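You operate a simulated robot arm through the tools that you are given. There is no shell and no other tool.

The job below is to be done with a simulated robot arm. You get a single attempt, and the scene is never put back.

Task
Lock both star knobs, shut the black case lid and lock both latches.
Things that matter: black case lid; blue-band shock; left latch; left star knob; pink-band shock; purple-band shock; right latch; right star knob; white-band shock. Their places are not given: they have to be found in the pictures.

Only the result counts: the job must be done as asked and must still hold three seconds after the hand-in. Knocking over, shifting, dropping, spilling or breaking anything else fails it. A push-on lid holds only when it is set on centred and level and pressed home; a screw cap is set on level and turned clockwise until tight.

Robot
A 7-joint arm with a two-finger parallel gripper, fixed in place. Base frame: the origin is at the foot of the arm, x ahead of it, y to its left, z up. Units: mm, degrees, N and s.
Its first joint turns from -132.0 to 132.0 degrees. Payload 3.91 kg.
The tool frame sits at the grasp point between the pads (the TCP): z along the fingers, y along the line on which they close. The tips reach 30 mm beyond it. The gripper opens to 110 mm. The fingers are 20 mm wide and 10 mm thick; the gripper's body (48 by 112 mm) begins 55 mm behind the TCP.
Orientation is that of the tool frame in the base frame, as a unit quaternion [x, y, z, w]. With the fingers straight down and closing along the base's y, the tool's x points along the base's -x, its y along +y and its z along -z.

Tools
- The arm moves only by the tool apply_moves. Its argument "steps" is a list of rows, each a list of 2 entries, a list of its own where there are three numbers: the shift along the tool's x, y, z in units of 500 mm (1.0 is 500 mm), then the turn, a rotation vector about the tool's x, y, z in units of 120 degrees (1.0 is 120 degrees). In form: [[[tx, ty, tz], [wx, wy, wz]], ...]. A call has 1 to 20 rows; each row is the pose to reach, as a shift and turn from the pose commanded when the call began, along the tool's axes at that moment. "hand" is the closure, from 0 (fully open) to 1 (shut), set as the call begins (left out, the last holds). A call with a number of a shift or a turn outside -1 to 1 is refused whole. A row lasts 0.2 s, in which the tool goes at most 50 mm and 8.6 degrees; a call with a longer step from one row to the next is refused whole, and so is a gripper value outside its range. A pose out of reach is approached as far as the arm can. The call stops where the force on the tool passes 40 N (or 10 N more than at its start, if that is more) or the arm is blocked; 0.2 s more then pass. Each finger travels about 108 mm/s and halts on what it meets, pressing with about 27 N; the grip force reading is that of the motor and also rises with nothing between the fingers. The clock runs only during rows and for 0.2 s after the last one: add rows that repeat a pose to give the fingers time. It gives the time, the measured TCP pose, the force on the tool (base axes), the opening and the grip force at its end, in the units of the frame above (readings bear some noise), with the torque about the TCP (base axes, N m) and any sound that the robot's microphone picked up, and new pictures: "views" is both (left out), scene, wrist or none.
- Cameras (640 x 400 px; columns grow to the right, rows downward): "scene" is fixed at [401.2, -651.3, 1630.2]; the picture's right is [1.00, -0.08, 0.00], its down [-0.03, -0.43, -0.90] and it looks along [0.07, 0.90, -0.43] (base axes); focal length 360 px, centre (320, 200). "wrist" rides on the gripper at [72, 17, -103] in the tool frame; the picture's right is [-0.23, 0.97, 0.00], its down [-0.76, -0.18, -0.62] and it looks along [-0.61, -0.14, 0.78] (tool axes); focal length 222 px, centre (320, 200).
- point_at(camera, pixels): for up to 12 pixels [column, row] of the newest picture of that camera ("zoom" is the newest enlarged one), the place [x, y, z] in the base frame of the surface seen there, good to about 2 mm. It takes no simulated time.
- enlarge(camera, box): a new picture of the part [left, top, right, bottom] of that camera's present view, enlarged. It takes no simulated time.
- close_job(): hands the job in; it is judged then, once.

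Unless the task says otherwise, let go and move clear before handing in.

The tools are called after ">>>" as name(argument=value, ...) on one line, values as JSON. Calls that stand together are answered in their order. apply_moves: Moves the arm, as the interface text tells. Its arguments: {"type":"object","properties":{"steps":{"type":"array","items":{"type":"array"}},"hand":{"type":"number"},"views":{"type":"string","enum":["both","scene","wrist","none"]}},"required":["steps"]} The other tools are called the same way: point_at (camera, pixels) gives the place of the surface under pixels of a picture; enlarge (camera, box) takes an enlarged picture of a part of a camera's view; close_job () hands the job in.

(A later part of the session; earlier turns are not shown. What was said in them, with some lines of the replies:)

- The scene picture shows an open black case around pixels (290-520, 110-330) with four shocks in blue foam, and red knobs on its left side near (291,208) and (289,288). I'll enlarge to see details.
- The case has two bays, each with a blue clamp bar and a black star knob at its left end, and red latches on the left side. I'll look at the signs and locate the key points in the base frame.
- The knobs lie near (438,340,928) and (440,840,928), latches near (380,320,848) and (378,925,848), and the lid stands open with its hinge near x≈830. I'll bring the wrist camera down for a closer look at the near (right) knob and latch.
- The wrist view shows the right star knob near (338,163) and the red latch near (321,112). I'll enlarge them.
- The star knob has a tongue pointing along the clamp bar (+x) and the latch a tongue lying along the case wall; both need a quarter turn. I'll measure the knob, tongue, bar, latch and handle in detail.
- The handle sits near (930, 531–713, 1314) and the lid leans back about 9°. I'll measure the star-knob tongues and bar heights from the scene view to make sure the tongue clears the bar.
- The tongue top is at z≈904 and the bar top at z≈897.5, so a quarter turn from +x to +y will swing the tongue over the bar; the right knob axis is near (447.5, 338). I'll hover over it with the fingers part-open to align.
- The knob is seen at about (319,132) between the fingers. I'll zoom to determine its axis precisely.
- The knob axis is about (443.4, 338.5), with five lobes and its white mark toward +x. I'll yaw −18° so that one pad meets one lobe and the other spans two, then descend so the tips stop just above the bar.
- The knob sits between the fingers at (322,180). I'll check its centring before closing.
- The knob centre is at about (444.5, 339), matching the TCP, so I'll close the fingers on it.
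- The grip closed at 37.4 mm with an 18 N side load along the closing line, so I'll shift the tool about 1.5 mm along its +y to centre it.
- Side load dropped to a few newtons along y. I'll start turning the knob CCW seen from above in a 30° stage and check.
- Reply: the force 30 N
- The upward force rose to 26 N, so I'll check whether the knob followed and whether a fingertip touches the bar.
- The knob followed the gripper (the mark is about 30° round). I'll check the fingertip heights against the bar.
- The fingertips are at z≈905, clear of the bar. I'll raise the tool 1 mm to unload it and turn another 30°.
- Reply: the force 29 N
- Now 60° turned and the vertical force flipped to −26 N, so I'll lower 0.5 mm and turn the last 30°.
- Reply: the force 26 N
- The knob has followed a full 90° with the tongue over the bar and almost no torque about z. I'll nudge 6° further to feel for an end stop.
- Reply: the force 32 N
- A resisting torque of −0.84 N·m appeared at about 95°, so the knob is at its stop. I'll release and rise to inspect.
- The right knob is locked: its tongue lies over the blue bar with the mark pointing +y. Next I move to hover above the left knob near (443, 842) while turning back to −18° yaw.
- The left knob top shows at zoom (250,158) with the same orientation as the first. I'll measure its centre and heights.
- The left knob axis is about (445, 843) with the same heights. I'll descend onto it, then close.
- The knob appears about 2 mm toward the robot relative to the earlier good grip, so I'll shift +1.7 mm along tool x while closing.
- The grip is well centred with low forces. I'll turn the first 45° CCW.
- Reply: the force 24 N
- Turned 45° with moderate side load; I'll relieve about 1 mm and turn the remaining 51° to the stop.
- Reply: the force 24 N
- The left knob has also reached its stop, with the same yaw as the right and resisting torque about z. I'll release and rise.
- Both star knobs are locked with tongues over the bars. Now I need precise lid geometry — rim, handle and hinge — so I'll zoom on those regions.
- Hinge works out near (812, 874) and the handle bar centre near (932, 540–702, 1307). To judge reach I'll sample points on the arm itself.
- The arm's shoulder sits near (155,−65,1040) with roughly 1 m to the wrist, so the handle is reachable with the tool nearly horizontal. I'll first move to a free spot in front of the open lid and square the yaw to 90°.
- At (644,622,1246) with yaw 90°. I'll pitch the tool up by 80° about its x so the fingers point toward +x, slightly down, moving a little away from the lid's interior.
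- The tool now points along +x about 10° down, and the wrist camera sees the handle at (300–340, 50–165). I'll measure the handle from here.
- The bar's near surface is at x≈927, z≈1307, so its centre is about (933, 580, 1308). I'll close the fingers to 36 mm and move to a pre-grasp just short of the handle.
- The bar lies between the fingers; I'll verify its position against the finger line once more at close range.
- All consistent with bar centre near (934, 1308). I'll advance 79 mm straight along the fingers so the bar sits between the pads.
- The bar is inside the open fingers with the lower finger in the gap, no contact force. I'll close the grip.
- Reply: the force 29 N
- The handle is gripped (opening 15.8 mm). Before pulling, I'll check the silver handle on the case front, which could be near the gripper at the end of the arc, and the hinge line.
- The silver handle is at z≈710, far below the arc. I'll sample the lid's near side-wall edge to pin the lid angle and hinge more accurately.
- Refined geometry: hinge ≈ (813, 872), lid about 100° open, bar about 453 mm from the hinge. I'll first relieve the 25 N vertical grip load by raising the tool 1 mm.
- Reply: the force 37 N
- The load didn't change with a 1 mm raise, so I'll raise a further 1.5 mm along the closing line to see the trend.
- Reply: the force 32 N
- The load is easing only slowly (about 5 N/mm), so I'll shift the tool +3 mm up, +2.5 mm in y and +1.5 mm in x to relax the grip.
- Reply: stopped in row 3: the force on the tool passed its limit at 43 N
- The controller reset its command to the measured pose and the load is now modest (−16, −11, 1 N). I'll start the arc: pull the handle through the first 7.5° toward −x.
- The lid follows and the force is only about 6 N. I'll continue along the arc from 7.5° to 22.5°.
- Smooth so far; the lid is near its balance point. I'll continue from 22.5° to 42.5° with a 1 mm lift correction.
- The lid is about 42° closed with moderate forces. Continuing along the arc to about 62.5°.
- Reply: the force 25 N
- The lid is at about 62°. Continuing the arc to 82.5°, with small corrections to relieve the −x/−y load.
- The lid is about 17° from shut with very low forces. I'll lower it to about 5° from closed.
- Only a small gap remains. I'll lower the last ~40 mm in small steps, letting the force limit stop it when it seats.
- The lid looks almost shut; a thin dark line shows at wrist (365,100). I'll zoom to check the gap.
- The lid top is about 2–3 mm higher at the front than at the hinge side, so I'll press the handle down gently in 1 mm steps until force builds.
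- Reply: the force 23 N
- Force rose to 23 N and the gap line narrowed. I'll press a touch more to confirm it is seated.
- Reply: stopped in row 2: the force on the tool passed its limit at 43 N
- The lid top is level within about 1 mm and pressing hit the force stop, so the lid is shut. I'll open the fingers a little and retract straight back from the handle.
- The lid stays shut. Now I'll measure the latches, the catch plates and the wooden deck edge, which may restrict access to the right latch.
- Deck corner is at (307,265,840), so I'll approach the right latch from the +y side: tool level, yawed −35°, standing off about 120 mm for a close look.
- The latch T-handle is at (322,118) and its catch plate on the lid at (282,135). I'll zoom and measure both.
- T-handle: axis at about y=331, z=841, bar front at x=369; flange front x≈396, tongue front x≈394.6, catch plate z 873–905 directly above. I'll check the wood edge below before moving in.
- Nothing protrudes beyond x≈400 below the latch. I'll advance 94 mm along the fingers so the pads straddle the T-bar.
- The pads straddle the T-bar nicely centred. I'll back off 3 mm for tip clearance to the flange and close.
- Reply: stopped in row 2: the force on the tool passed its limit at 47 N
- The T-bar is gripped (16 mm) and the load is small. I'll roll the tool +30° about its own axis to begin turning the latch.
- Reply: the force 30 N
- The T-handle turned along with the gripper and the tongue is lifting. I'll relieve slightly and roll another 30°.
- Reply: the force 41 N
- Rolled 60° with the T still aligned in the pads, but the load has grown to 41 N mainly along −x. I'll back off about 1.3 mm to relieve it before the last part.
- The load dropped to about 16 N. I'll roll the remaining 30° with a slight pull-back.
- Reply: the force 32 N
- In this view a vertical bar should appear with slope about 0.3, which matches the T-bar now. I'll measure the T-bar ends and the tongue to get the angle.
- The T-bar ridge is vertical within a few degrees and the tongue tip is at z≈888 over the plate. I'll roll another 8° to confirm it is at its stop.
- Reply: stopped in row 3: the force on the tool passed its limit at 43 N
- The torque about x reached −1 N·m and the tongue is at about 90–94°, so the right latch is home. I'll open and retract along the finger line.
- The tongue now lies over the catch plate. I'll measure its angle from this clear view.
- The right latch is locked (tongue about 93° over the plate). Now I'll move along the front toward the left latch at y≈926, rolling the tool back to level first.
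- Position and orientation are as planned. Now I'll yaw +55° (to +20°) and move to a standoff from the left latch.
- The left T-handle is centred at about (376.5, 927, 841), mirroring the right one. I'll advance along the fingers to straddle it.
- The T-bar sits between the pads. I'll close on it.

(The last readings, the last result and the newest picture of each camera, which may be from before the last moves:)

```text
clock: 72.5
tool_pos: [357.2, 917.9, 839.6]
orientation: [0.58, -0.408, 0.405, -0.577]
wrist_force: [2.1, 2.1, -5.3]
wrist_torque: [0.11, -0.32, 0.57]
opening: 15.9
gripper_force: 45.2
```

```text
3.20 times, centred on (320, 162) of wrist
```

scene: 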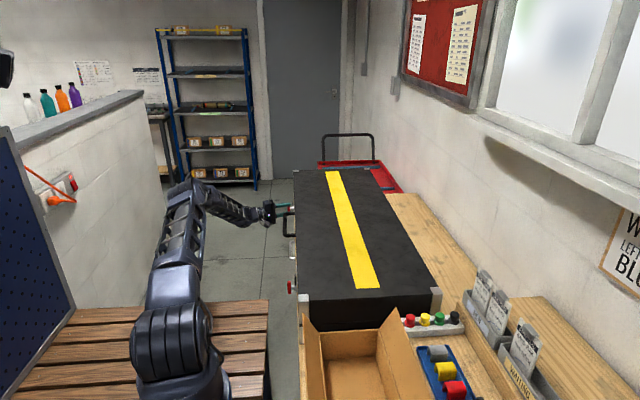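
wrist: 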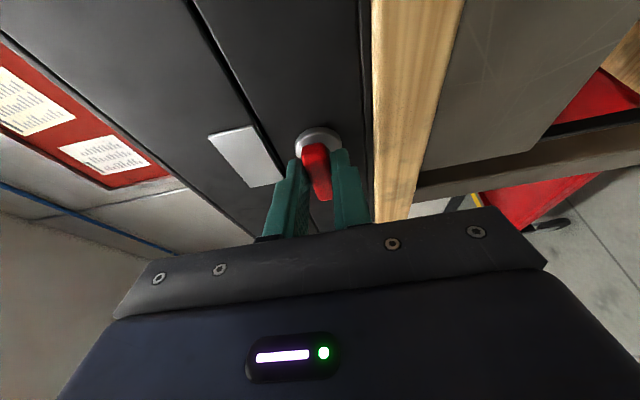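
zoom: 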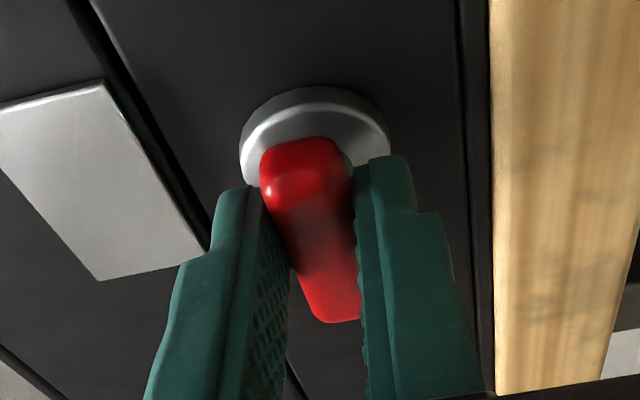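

A clean grip with only about 6 N load. I'll roll +30° to start turning the left latch.

>>> apply_moves(steps=[[[0, 0, 0], [0, 0, 0.042]], [[0, 0, 0], [0, 0, 0.083]], [[0, 0, 0], [0, 0, 0.125]], [[0, 0, 0], [0, 0, 0.167]], [[0, 0, 0], [0, 0, 0.208]], [[0, 0, 0], [0, 0, 0.25]]], views="wrist")

>>> enlarge(camera="wrist", box=[240, 100, 400, 225])

>>> enlarge(camera="scene", box=[260, 185, 324, 235])

```text
clock: 73.9
tool_pos: [357.2, 919.8, 838.8]
orientation: [-0.454, 0.545, -0.24, 0.663]
wrist_force: [-2.3, 5.0, -16.0]
wrist_torque: [-0.2, -0.77, 0.82]
opening: 18.4
gripper_force: 44.3
```

wrist: 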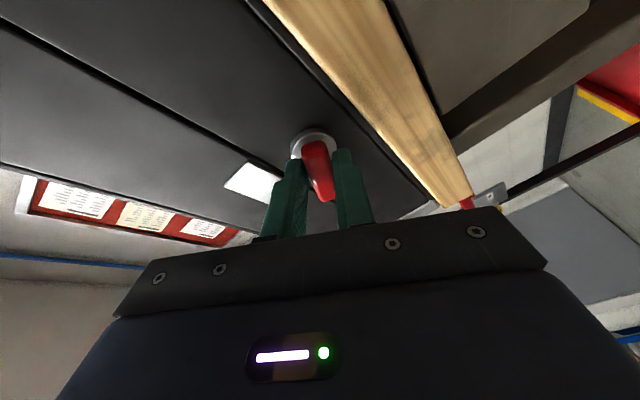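

```text
3.20 times, centred on (320, 162) of wrist
```

zoom: 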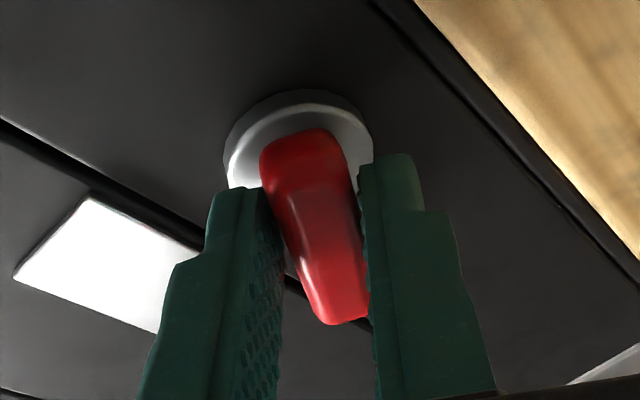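

```text
8.00 times, centred on (292, 210) of scene
```

zoom: 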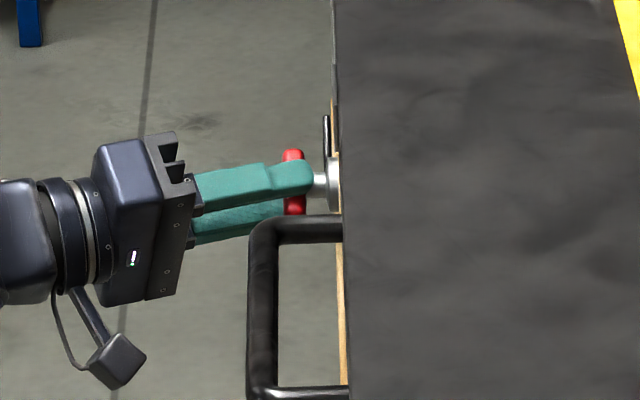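

The T-handle is following; the tongue shows rising at scene zoom (327,140). I'll roll another 30°.

>>> apply_moves(steps=[[[0, 0, 0], [0, 0, 0.042]], [[0, 0, 0], [0, 0, 0.083]], [[0, 0, 0], [0, 0, 0.125]], [[0, 0, 0], [0, 0, 0.167]], [[0, 0, 0], [0, 0, 0.208]], [[0, 0, 0], [0, 0, 0.25]]], views="wrist")

>>> enlarge(camera="wrist", box=[240, 100, 400, 225])

>>> enlarge(camera="scene", box=[260, 185, 324, 235])

```text
clock: 75.3
tool_pos: [354.4, 921.1, 838.7]
orientation: [-0.298, 0.644, -0.06, 0.702]
wrist_force: [-26.9, 7.1, -30.0]
wrist_torque: [-0.26, -0.11, 0.27]
opening: 20.3
gripper_force: 45.0
```

wrist: 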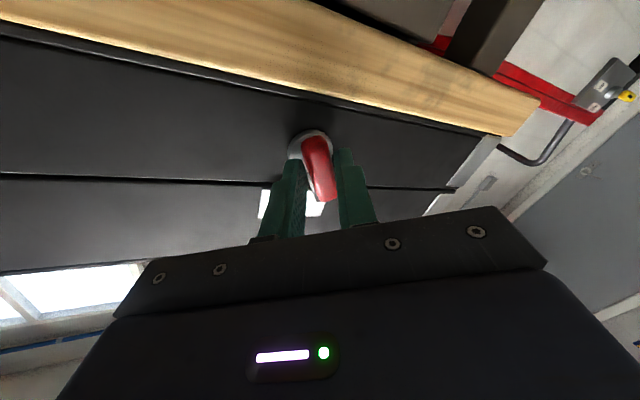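

```text
3.20 times, centred on (320, 162) of wrist
```

zoom: 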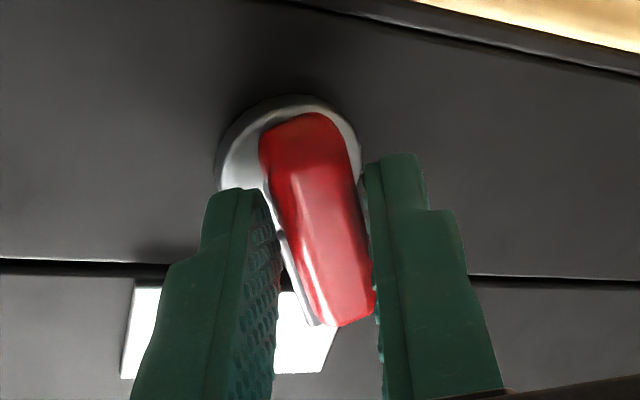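

```text
8.00 times, centred on (292, 210) of scene
```

zoom: 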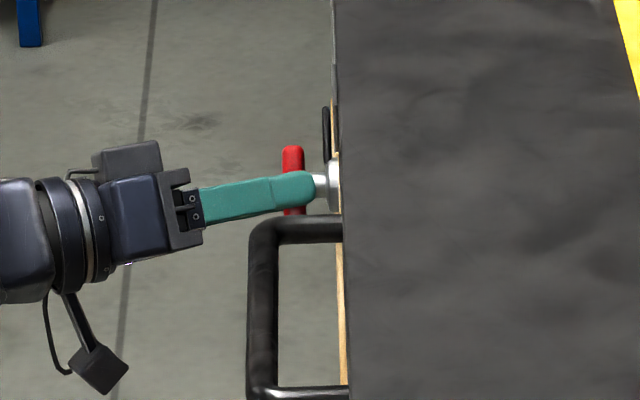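

Turned about 60°; load is 41 N (−x, −z). I'll relieve by about 1 mm before the last part.

>>> apply_moves(steps=[[[0.0011, 0.0018, -0.0016], [0, 0, 0]], [[0.0011, 0.0018, -0.0016], [0, 0, 0]]], views="none")

```text
clock: 75.9
tool_pos: [354.4, 920.1, 838.3]
orientation: [-0.298, 0.643, -0.061, 0.703]
wrist_force: [-34.0, -1.2, -25.0]
wrist_torque: [-0.23, 1.06, -0.72]
opening: 20.2
gripper_force: 45.0
```

Still loaded in −x, so I'll back off a further 1.5 mm.

>>> apply_moves(steps=[[[0.0007, 0.0016, -0.0028], [0, 0, 0]], [[0.0007, 0.0016, -0.0028], [0, 0, 0]]], views="none")

```text
clock: 76.5
tool_pos: [355.7, 921.0, 838.6]
orientation: [-0.298, 0.643, -0.063, 0.703]
wrist_force: [-22.2, 7.2, -20.8]
wrist_torque: [-0.19, 0.85, -0.52]
opening: 19.9
gripper_force: 45.6
```

Load is down to about 31 N. I'll roll the remaining 30° with a slight pull-back and lowering.

>>> apply_moves(steps=[[[0.0004, 0.0006, -0.001], [0, 0, 0.042]], [[0.0006, 0.001, -0.0015], [0, 0, 0.083]], [[0.0006, 0.001, -0.0015], [0, 0, 0.125]], [[0.0006, 0.001, -0.0015], [0, 0, 0.167]], [[0.0006, 0.001, -0.0015], [0, 0, 0.208]], [[0.0006, 0.001, -0.0015], [0, 0, 0.25]]])

>>> enlarge(camera="wrist", box=[240, 100, 400, 225])

>>> enlarge(camera="scene", box=[260, 185, 324, 235])

```text
clock: 77.9
tool_pos: [351.3, 921.2, 838.2]
orientation: [-0.12, 0.698, 0.122, 0.695]
wrist_force: [-18.2, 25.4, 1.6]
wrist_torque: [-0.35, -1.2, 0.42]
opening: 19.9
gripper_force: 45.3
```

scene: 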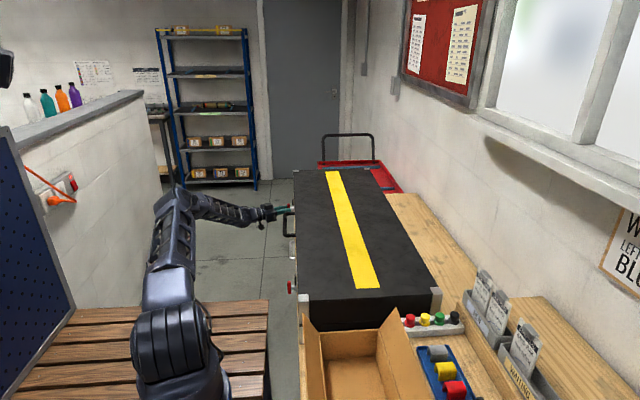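
wrist: 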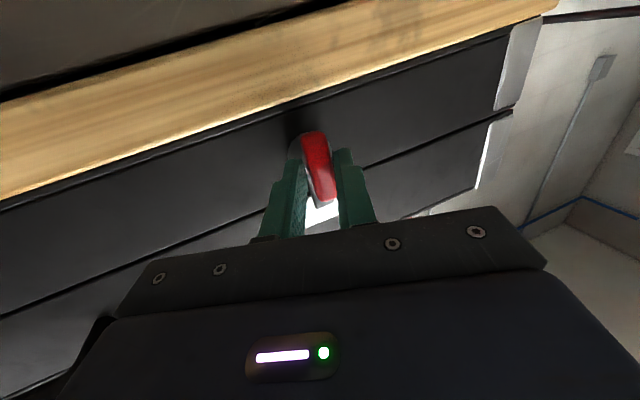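

```text
3.20 times, centred on (320, 162) of wrist
```

zoom: 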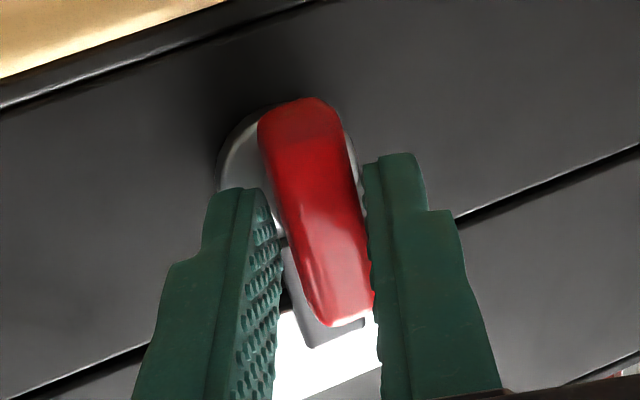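

```text
8.00 times, centred on (292, 210) of scene
```

zoom: 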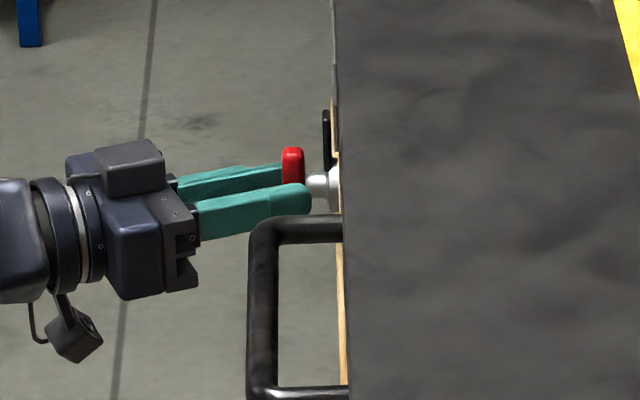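

At about 90° roll; I'll roll a further 8° to reach the stop, as on the right latch.

>>> apply_moves(steps=[[[0, 0.001, -0.0008], [0, 0, 0.033]], [[0, 0.001, -0.0008], [0, 0, 0.067]], [[0, 0.001, -0.0008], [0, 0, 0.067]]])

>>> enlarge(camera="wrist", box=[240, 100, 400, 225])

>>> enlarge(camera="scene", box=[260, 185, 324, 235])

```text
clock: 78.7
tool_pos: [352.1, 921.3, 837.3]
orientation: [-0.072, 0.705, 0.171, 0.684]
wrist_force: [-16.6, 32.2, -1.9]
wrist_torque: [-0.98, -0.3, 0.58]
opening: 22.1
gripper_force: 45.2
```

scene: 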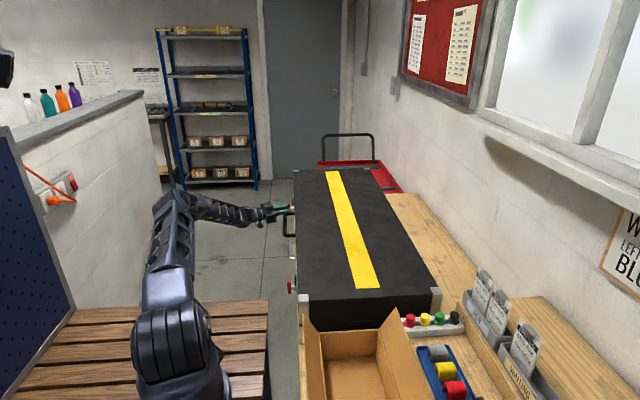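
wrist: 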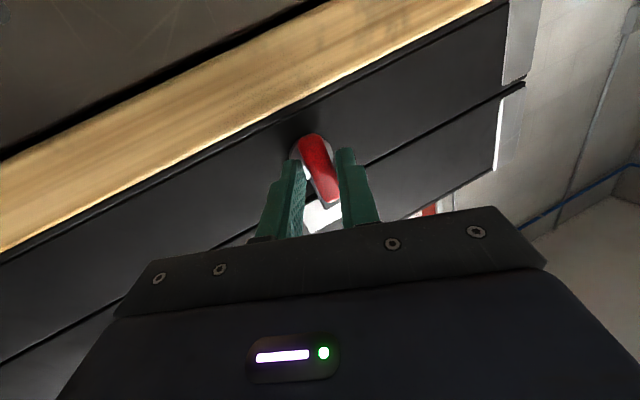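

```text
3.20 times, centred on (320, 162) of wrist
```

zoom: 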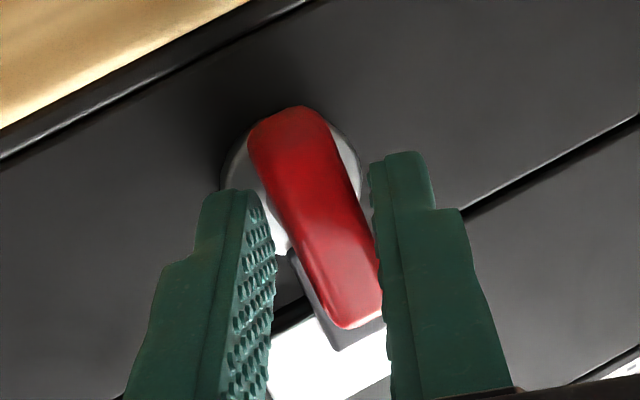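

```text
8.00 times, centred on (292, 210) of scene
```

zoom: 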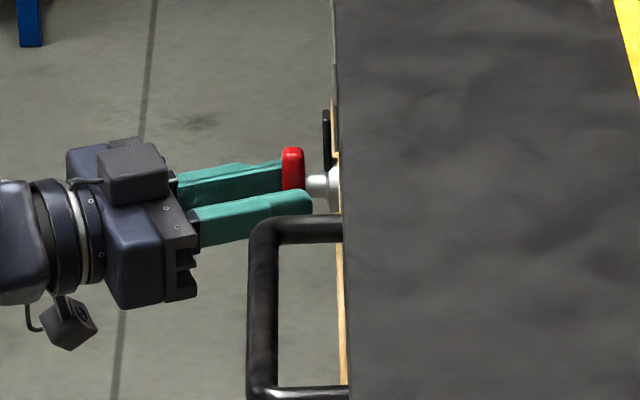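

Torque about x reached −0.98 N·m and the grip widened, suggesting the stop. I'll measure the T-bar and tongue.

>>> point_at(camera="wrist", pixels=[[311, 142], [315, 155], [319, 168], [323, 180], [328, 195], [322, 205], [326, 208]])

>>> point_at(camera="zoom", pixels=[[326, 115], [326, 130], [326, 150], [292, 155], [292, 175], [328, 165]])

```text
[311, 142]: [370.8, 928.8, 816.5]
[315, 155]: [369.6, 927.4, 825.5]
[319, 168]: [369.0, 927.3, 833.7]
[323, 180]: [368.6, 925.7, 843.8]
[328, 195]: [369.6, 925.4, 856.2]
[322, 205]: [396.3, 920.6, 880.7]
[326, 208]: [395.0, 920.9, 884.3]
```

```text
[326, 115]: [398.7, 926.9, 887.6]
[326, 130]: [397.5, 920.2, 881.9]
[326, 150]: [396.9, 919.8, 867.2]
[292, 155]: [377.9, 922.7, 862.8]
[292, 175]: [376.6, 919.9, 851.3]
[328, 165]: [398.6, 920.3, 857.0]
```

The tongue's side face is vertical (y≈920 from z 857 to 882) and its tip reaches z≈888 over the plate. I'll release and retract along the fingers.

>>> apply_moves(steps=[[[0, 0, 0], [0, 0, 0]], [[0, 0, 0], [0, 0, 0]], [[0, 0, -0.02], [0, 0, 0]], [[0, 0, -0.06], [0, 0, 0]], [[0, 0, -0.14], [0, 0, 0]], [[0, 0, -0.22], [0, 0, 0]], [[0, 0, -0.22], [0, 0, 0]]], hand=0.67)

>>> enlarge(camera="wrist", box=[260, 60, 400, 170])

>>> enlarge(camera="scene", box=[260, 185, 324, 235])

```text
clock: 80.3
tool_pos: [247.2, 883.7, 837.6]
orientation: [-0.071, 0.705, 0.17, 0.685]
wrist_force: [0.6, -1.2, -0.5]
wrist_torque: [-0.04, -0.03, 0.01]
opening: 36.3
gripper_force: 0.1
```

scene: 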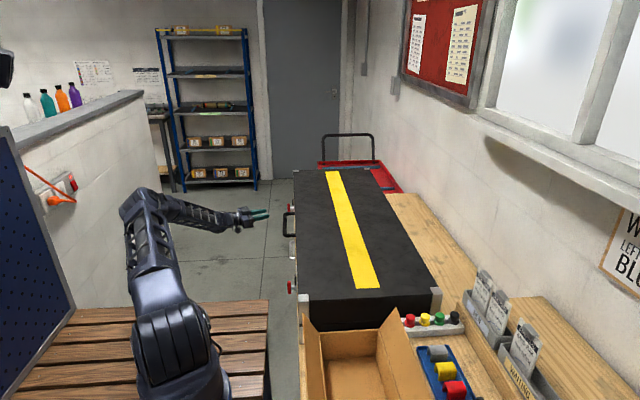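
wrist: 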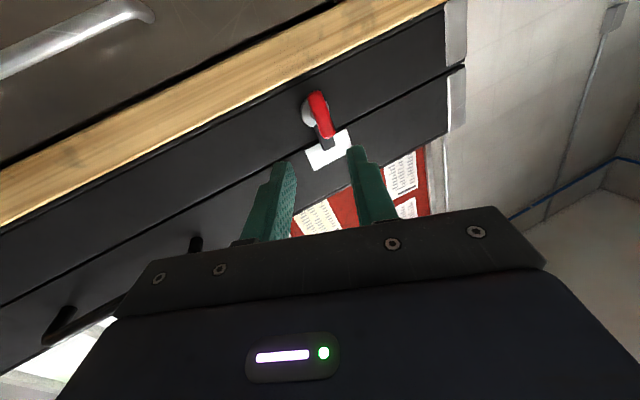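

```text
3.64 times, centred on (330, 115) of wrist
```

zoom: 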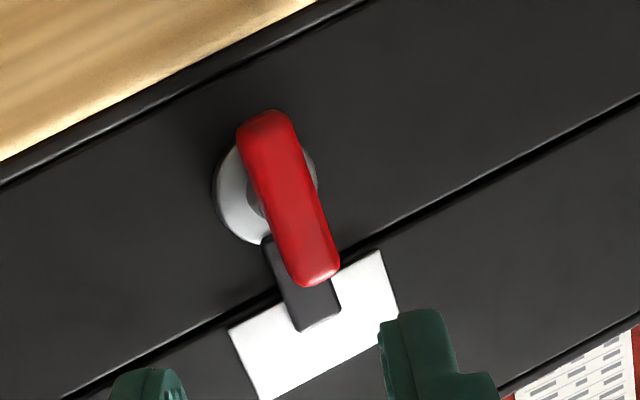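

```text
8.00 times, centred on (292, 210) of scene
```

zoom: 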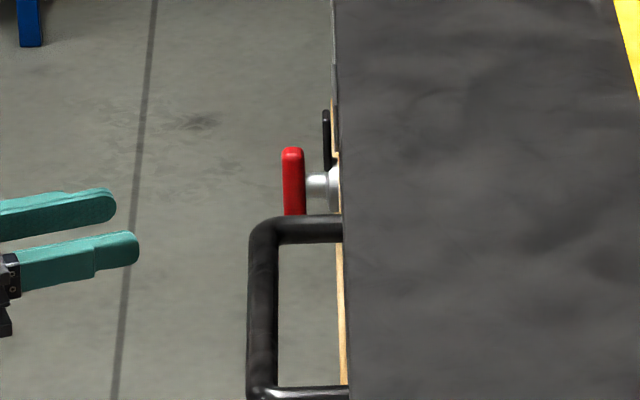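

The left tongue also lies vertically over its plate. I'll double-check its angle with measured points along the tongue and T-bar.

>>> enlarge(camera="wrist", box=[295, 80, 360, 160])

>>> point_at(camera="wrist", pixels=[[309, 102], [315, 102], [322, 102], [312, 115], [319, 115], [326, 115], [317, 130], [323, 130], [331, 130], [322, 146], [326, 145], [330, 143]])

```text
5.00 times, centred on (328, 120) of wrist
```

zoom: 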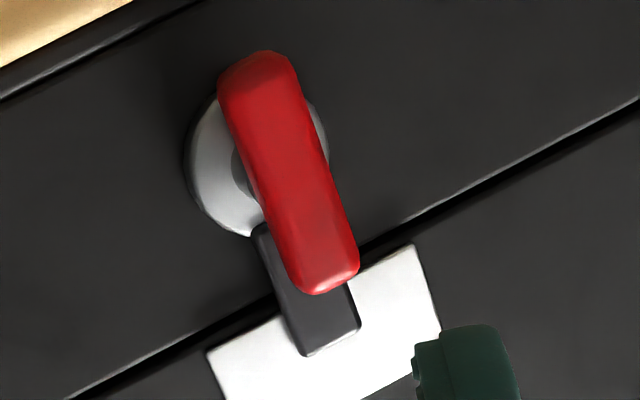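

```text
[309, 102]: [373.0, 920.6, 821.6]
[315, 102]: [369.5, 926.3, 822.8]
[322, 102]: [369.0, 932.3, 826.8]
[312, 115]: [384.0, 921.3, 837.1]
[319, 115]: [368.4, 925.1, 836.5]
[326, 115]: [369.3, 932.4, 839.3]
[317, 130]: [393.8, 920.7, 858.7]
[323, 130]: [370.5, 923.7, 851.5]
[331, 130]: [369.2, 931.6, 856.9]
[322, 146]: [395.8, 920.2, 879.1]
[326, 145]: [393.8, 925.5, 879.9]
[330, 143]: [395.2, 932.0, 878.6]
```

Tongue edge is vertical over z 858–879 (y≈920), so the left latch is locked. I'll raise the arm well clear and check everything once more.

>>> apply_moves(steps=[[[-0.06, 0, -0.03], [0, 0, 0]], [[-0.14, 0, -0.06], [0, 0, 0]], [[-0.22, 0, -0.09], [0, 0, 0]], [[-0.3, 0, -0.12], [0, 0, 0]], [[-0.38, 0, -0.12], [0, 0, 0]], [[-0.46, 0, -0.12], [0, 0, 0]], [[-0.46, 0, -0.12], [0, 0, 0]], [[-0.46, 0, -0.12], [0, 0, 0]]])

>>> enlarge(camera="scene", box=[270, 160, 460, 330])

>>> enlarge(camera="scene", box=[276, 195, 316, 225])

>>> enlarge(camera="scene", box=[276, 265, 316, 295])

>>> point_at(camera="scene", pixels=[[305, 270], [420, 280], [310, 285], [430, 290], [300, 180], [360, 175], [303, 240], [390, 230], [306, 260], [400, 260]])

```text
clock: 82.1
tool_pos: [202.3, 831.4, 1066.1]
orientation: [-0.072, 0.705, 0.17, 0.685]
wrist_force: [-1.0, 0.2, -1.0]
wrist_torque: [-0.02, 0.01, 0.02]
opening: 36.4
gripper_force: 0.1
```

scene: 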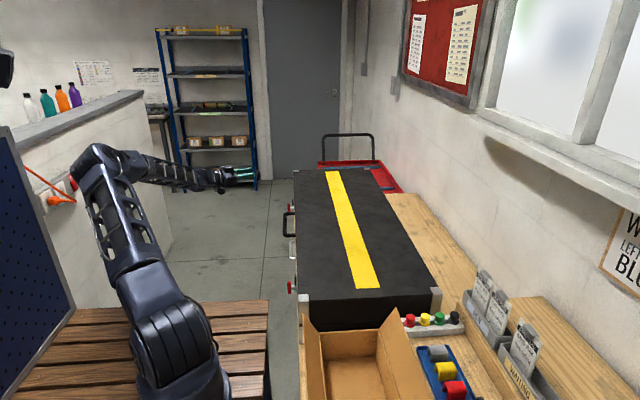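
wrist: 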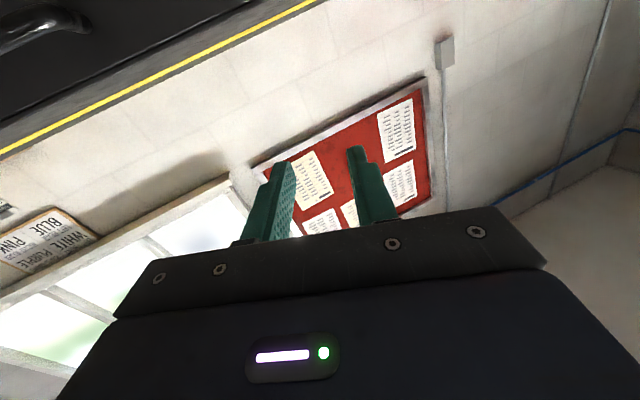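

```text
2.35 times, centred on (365, 245) of scene
```

zoom: 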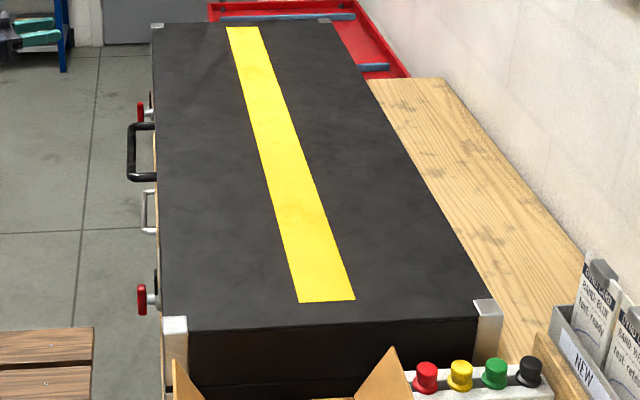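

```text
13.33 times, centred on (296, 210) of scene
```

zoom: 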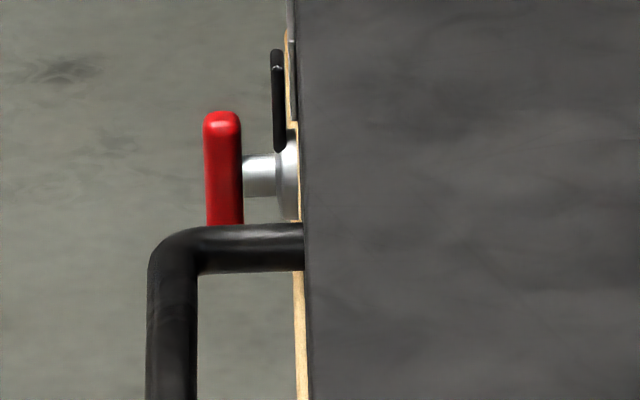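

```text
13.33 times, centred on (296, 280) of scene
```

zoom: 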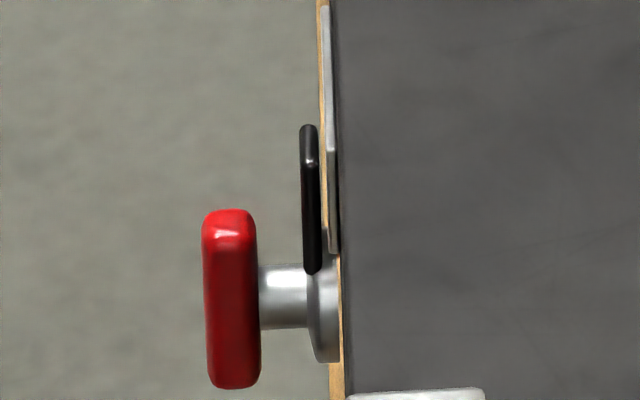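

```text
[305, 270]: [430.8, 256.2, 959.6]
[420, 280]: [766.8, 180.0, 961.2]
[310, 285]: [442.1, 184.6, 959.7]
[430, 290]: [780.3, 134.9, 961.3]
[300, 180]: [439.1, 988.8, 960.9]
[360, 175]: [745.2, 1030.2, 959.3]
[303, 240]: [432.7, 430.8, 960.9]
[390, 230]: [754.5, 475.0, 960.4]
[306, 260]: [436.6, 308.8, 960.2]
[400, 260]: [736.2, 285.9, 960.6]
```

The lid top reads z≈960 everywhere (fully shut and level), both latch tongues stand over their catch plates, both star knobs were seen locked, and the arm is clear. I'm handing in the job.

>>> close_job()

```text
The job is handed in.
```

I've handed the job in with both star knobs locked, the black case lid shut and both latches locked. The result of the check hasn't come back yet.

- **Star knobs:** each was turned about 95° until it resisted. I could see each tongue lying over its blue clamp bar before I closed the lid, which now hides them.
- **Lid:** it was lowered by its handle and pressed home. The lid top measures about 960 mm high everywhere, so it is level and fully shut.
- **Latches:** each was turned until it resisted. Both tongues now point up over their catch plates, the left at about 90–91° and the right at about 93°.

I never gripped or moved the shocks, and nothing else looked knocked or shifted in the last pictures. The gripper was empty and the arm well clear at hand-in.
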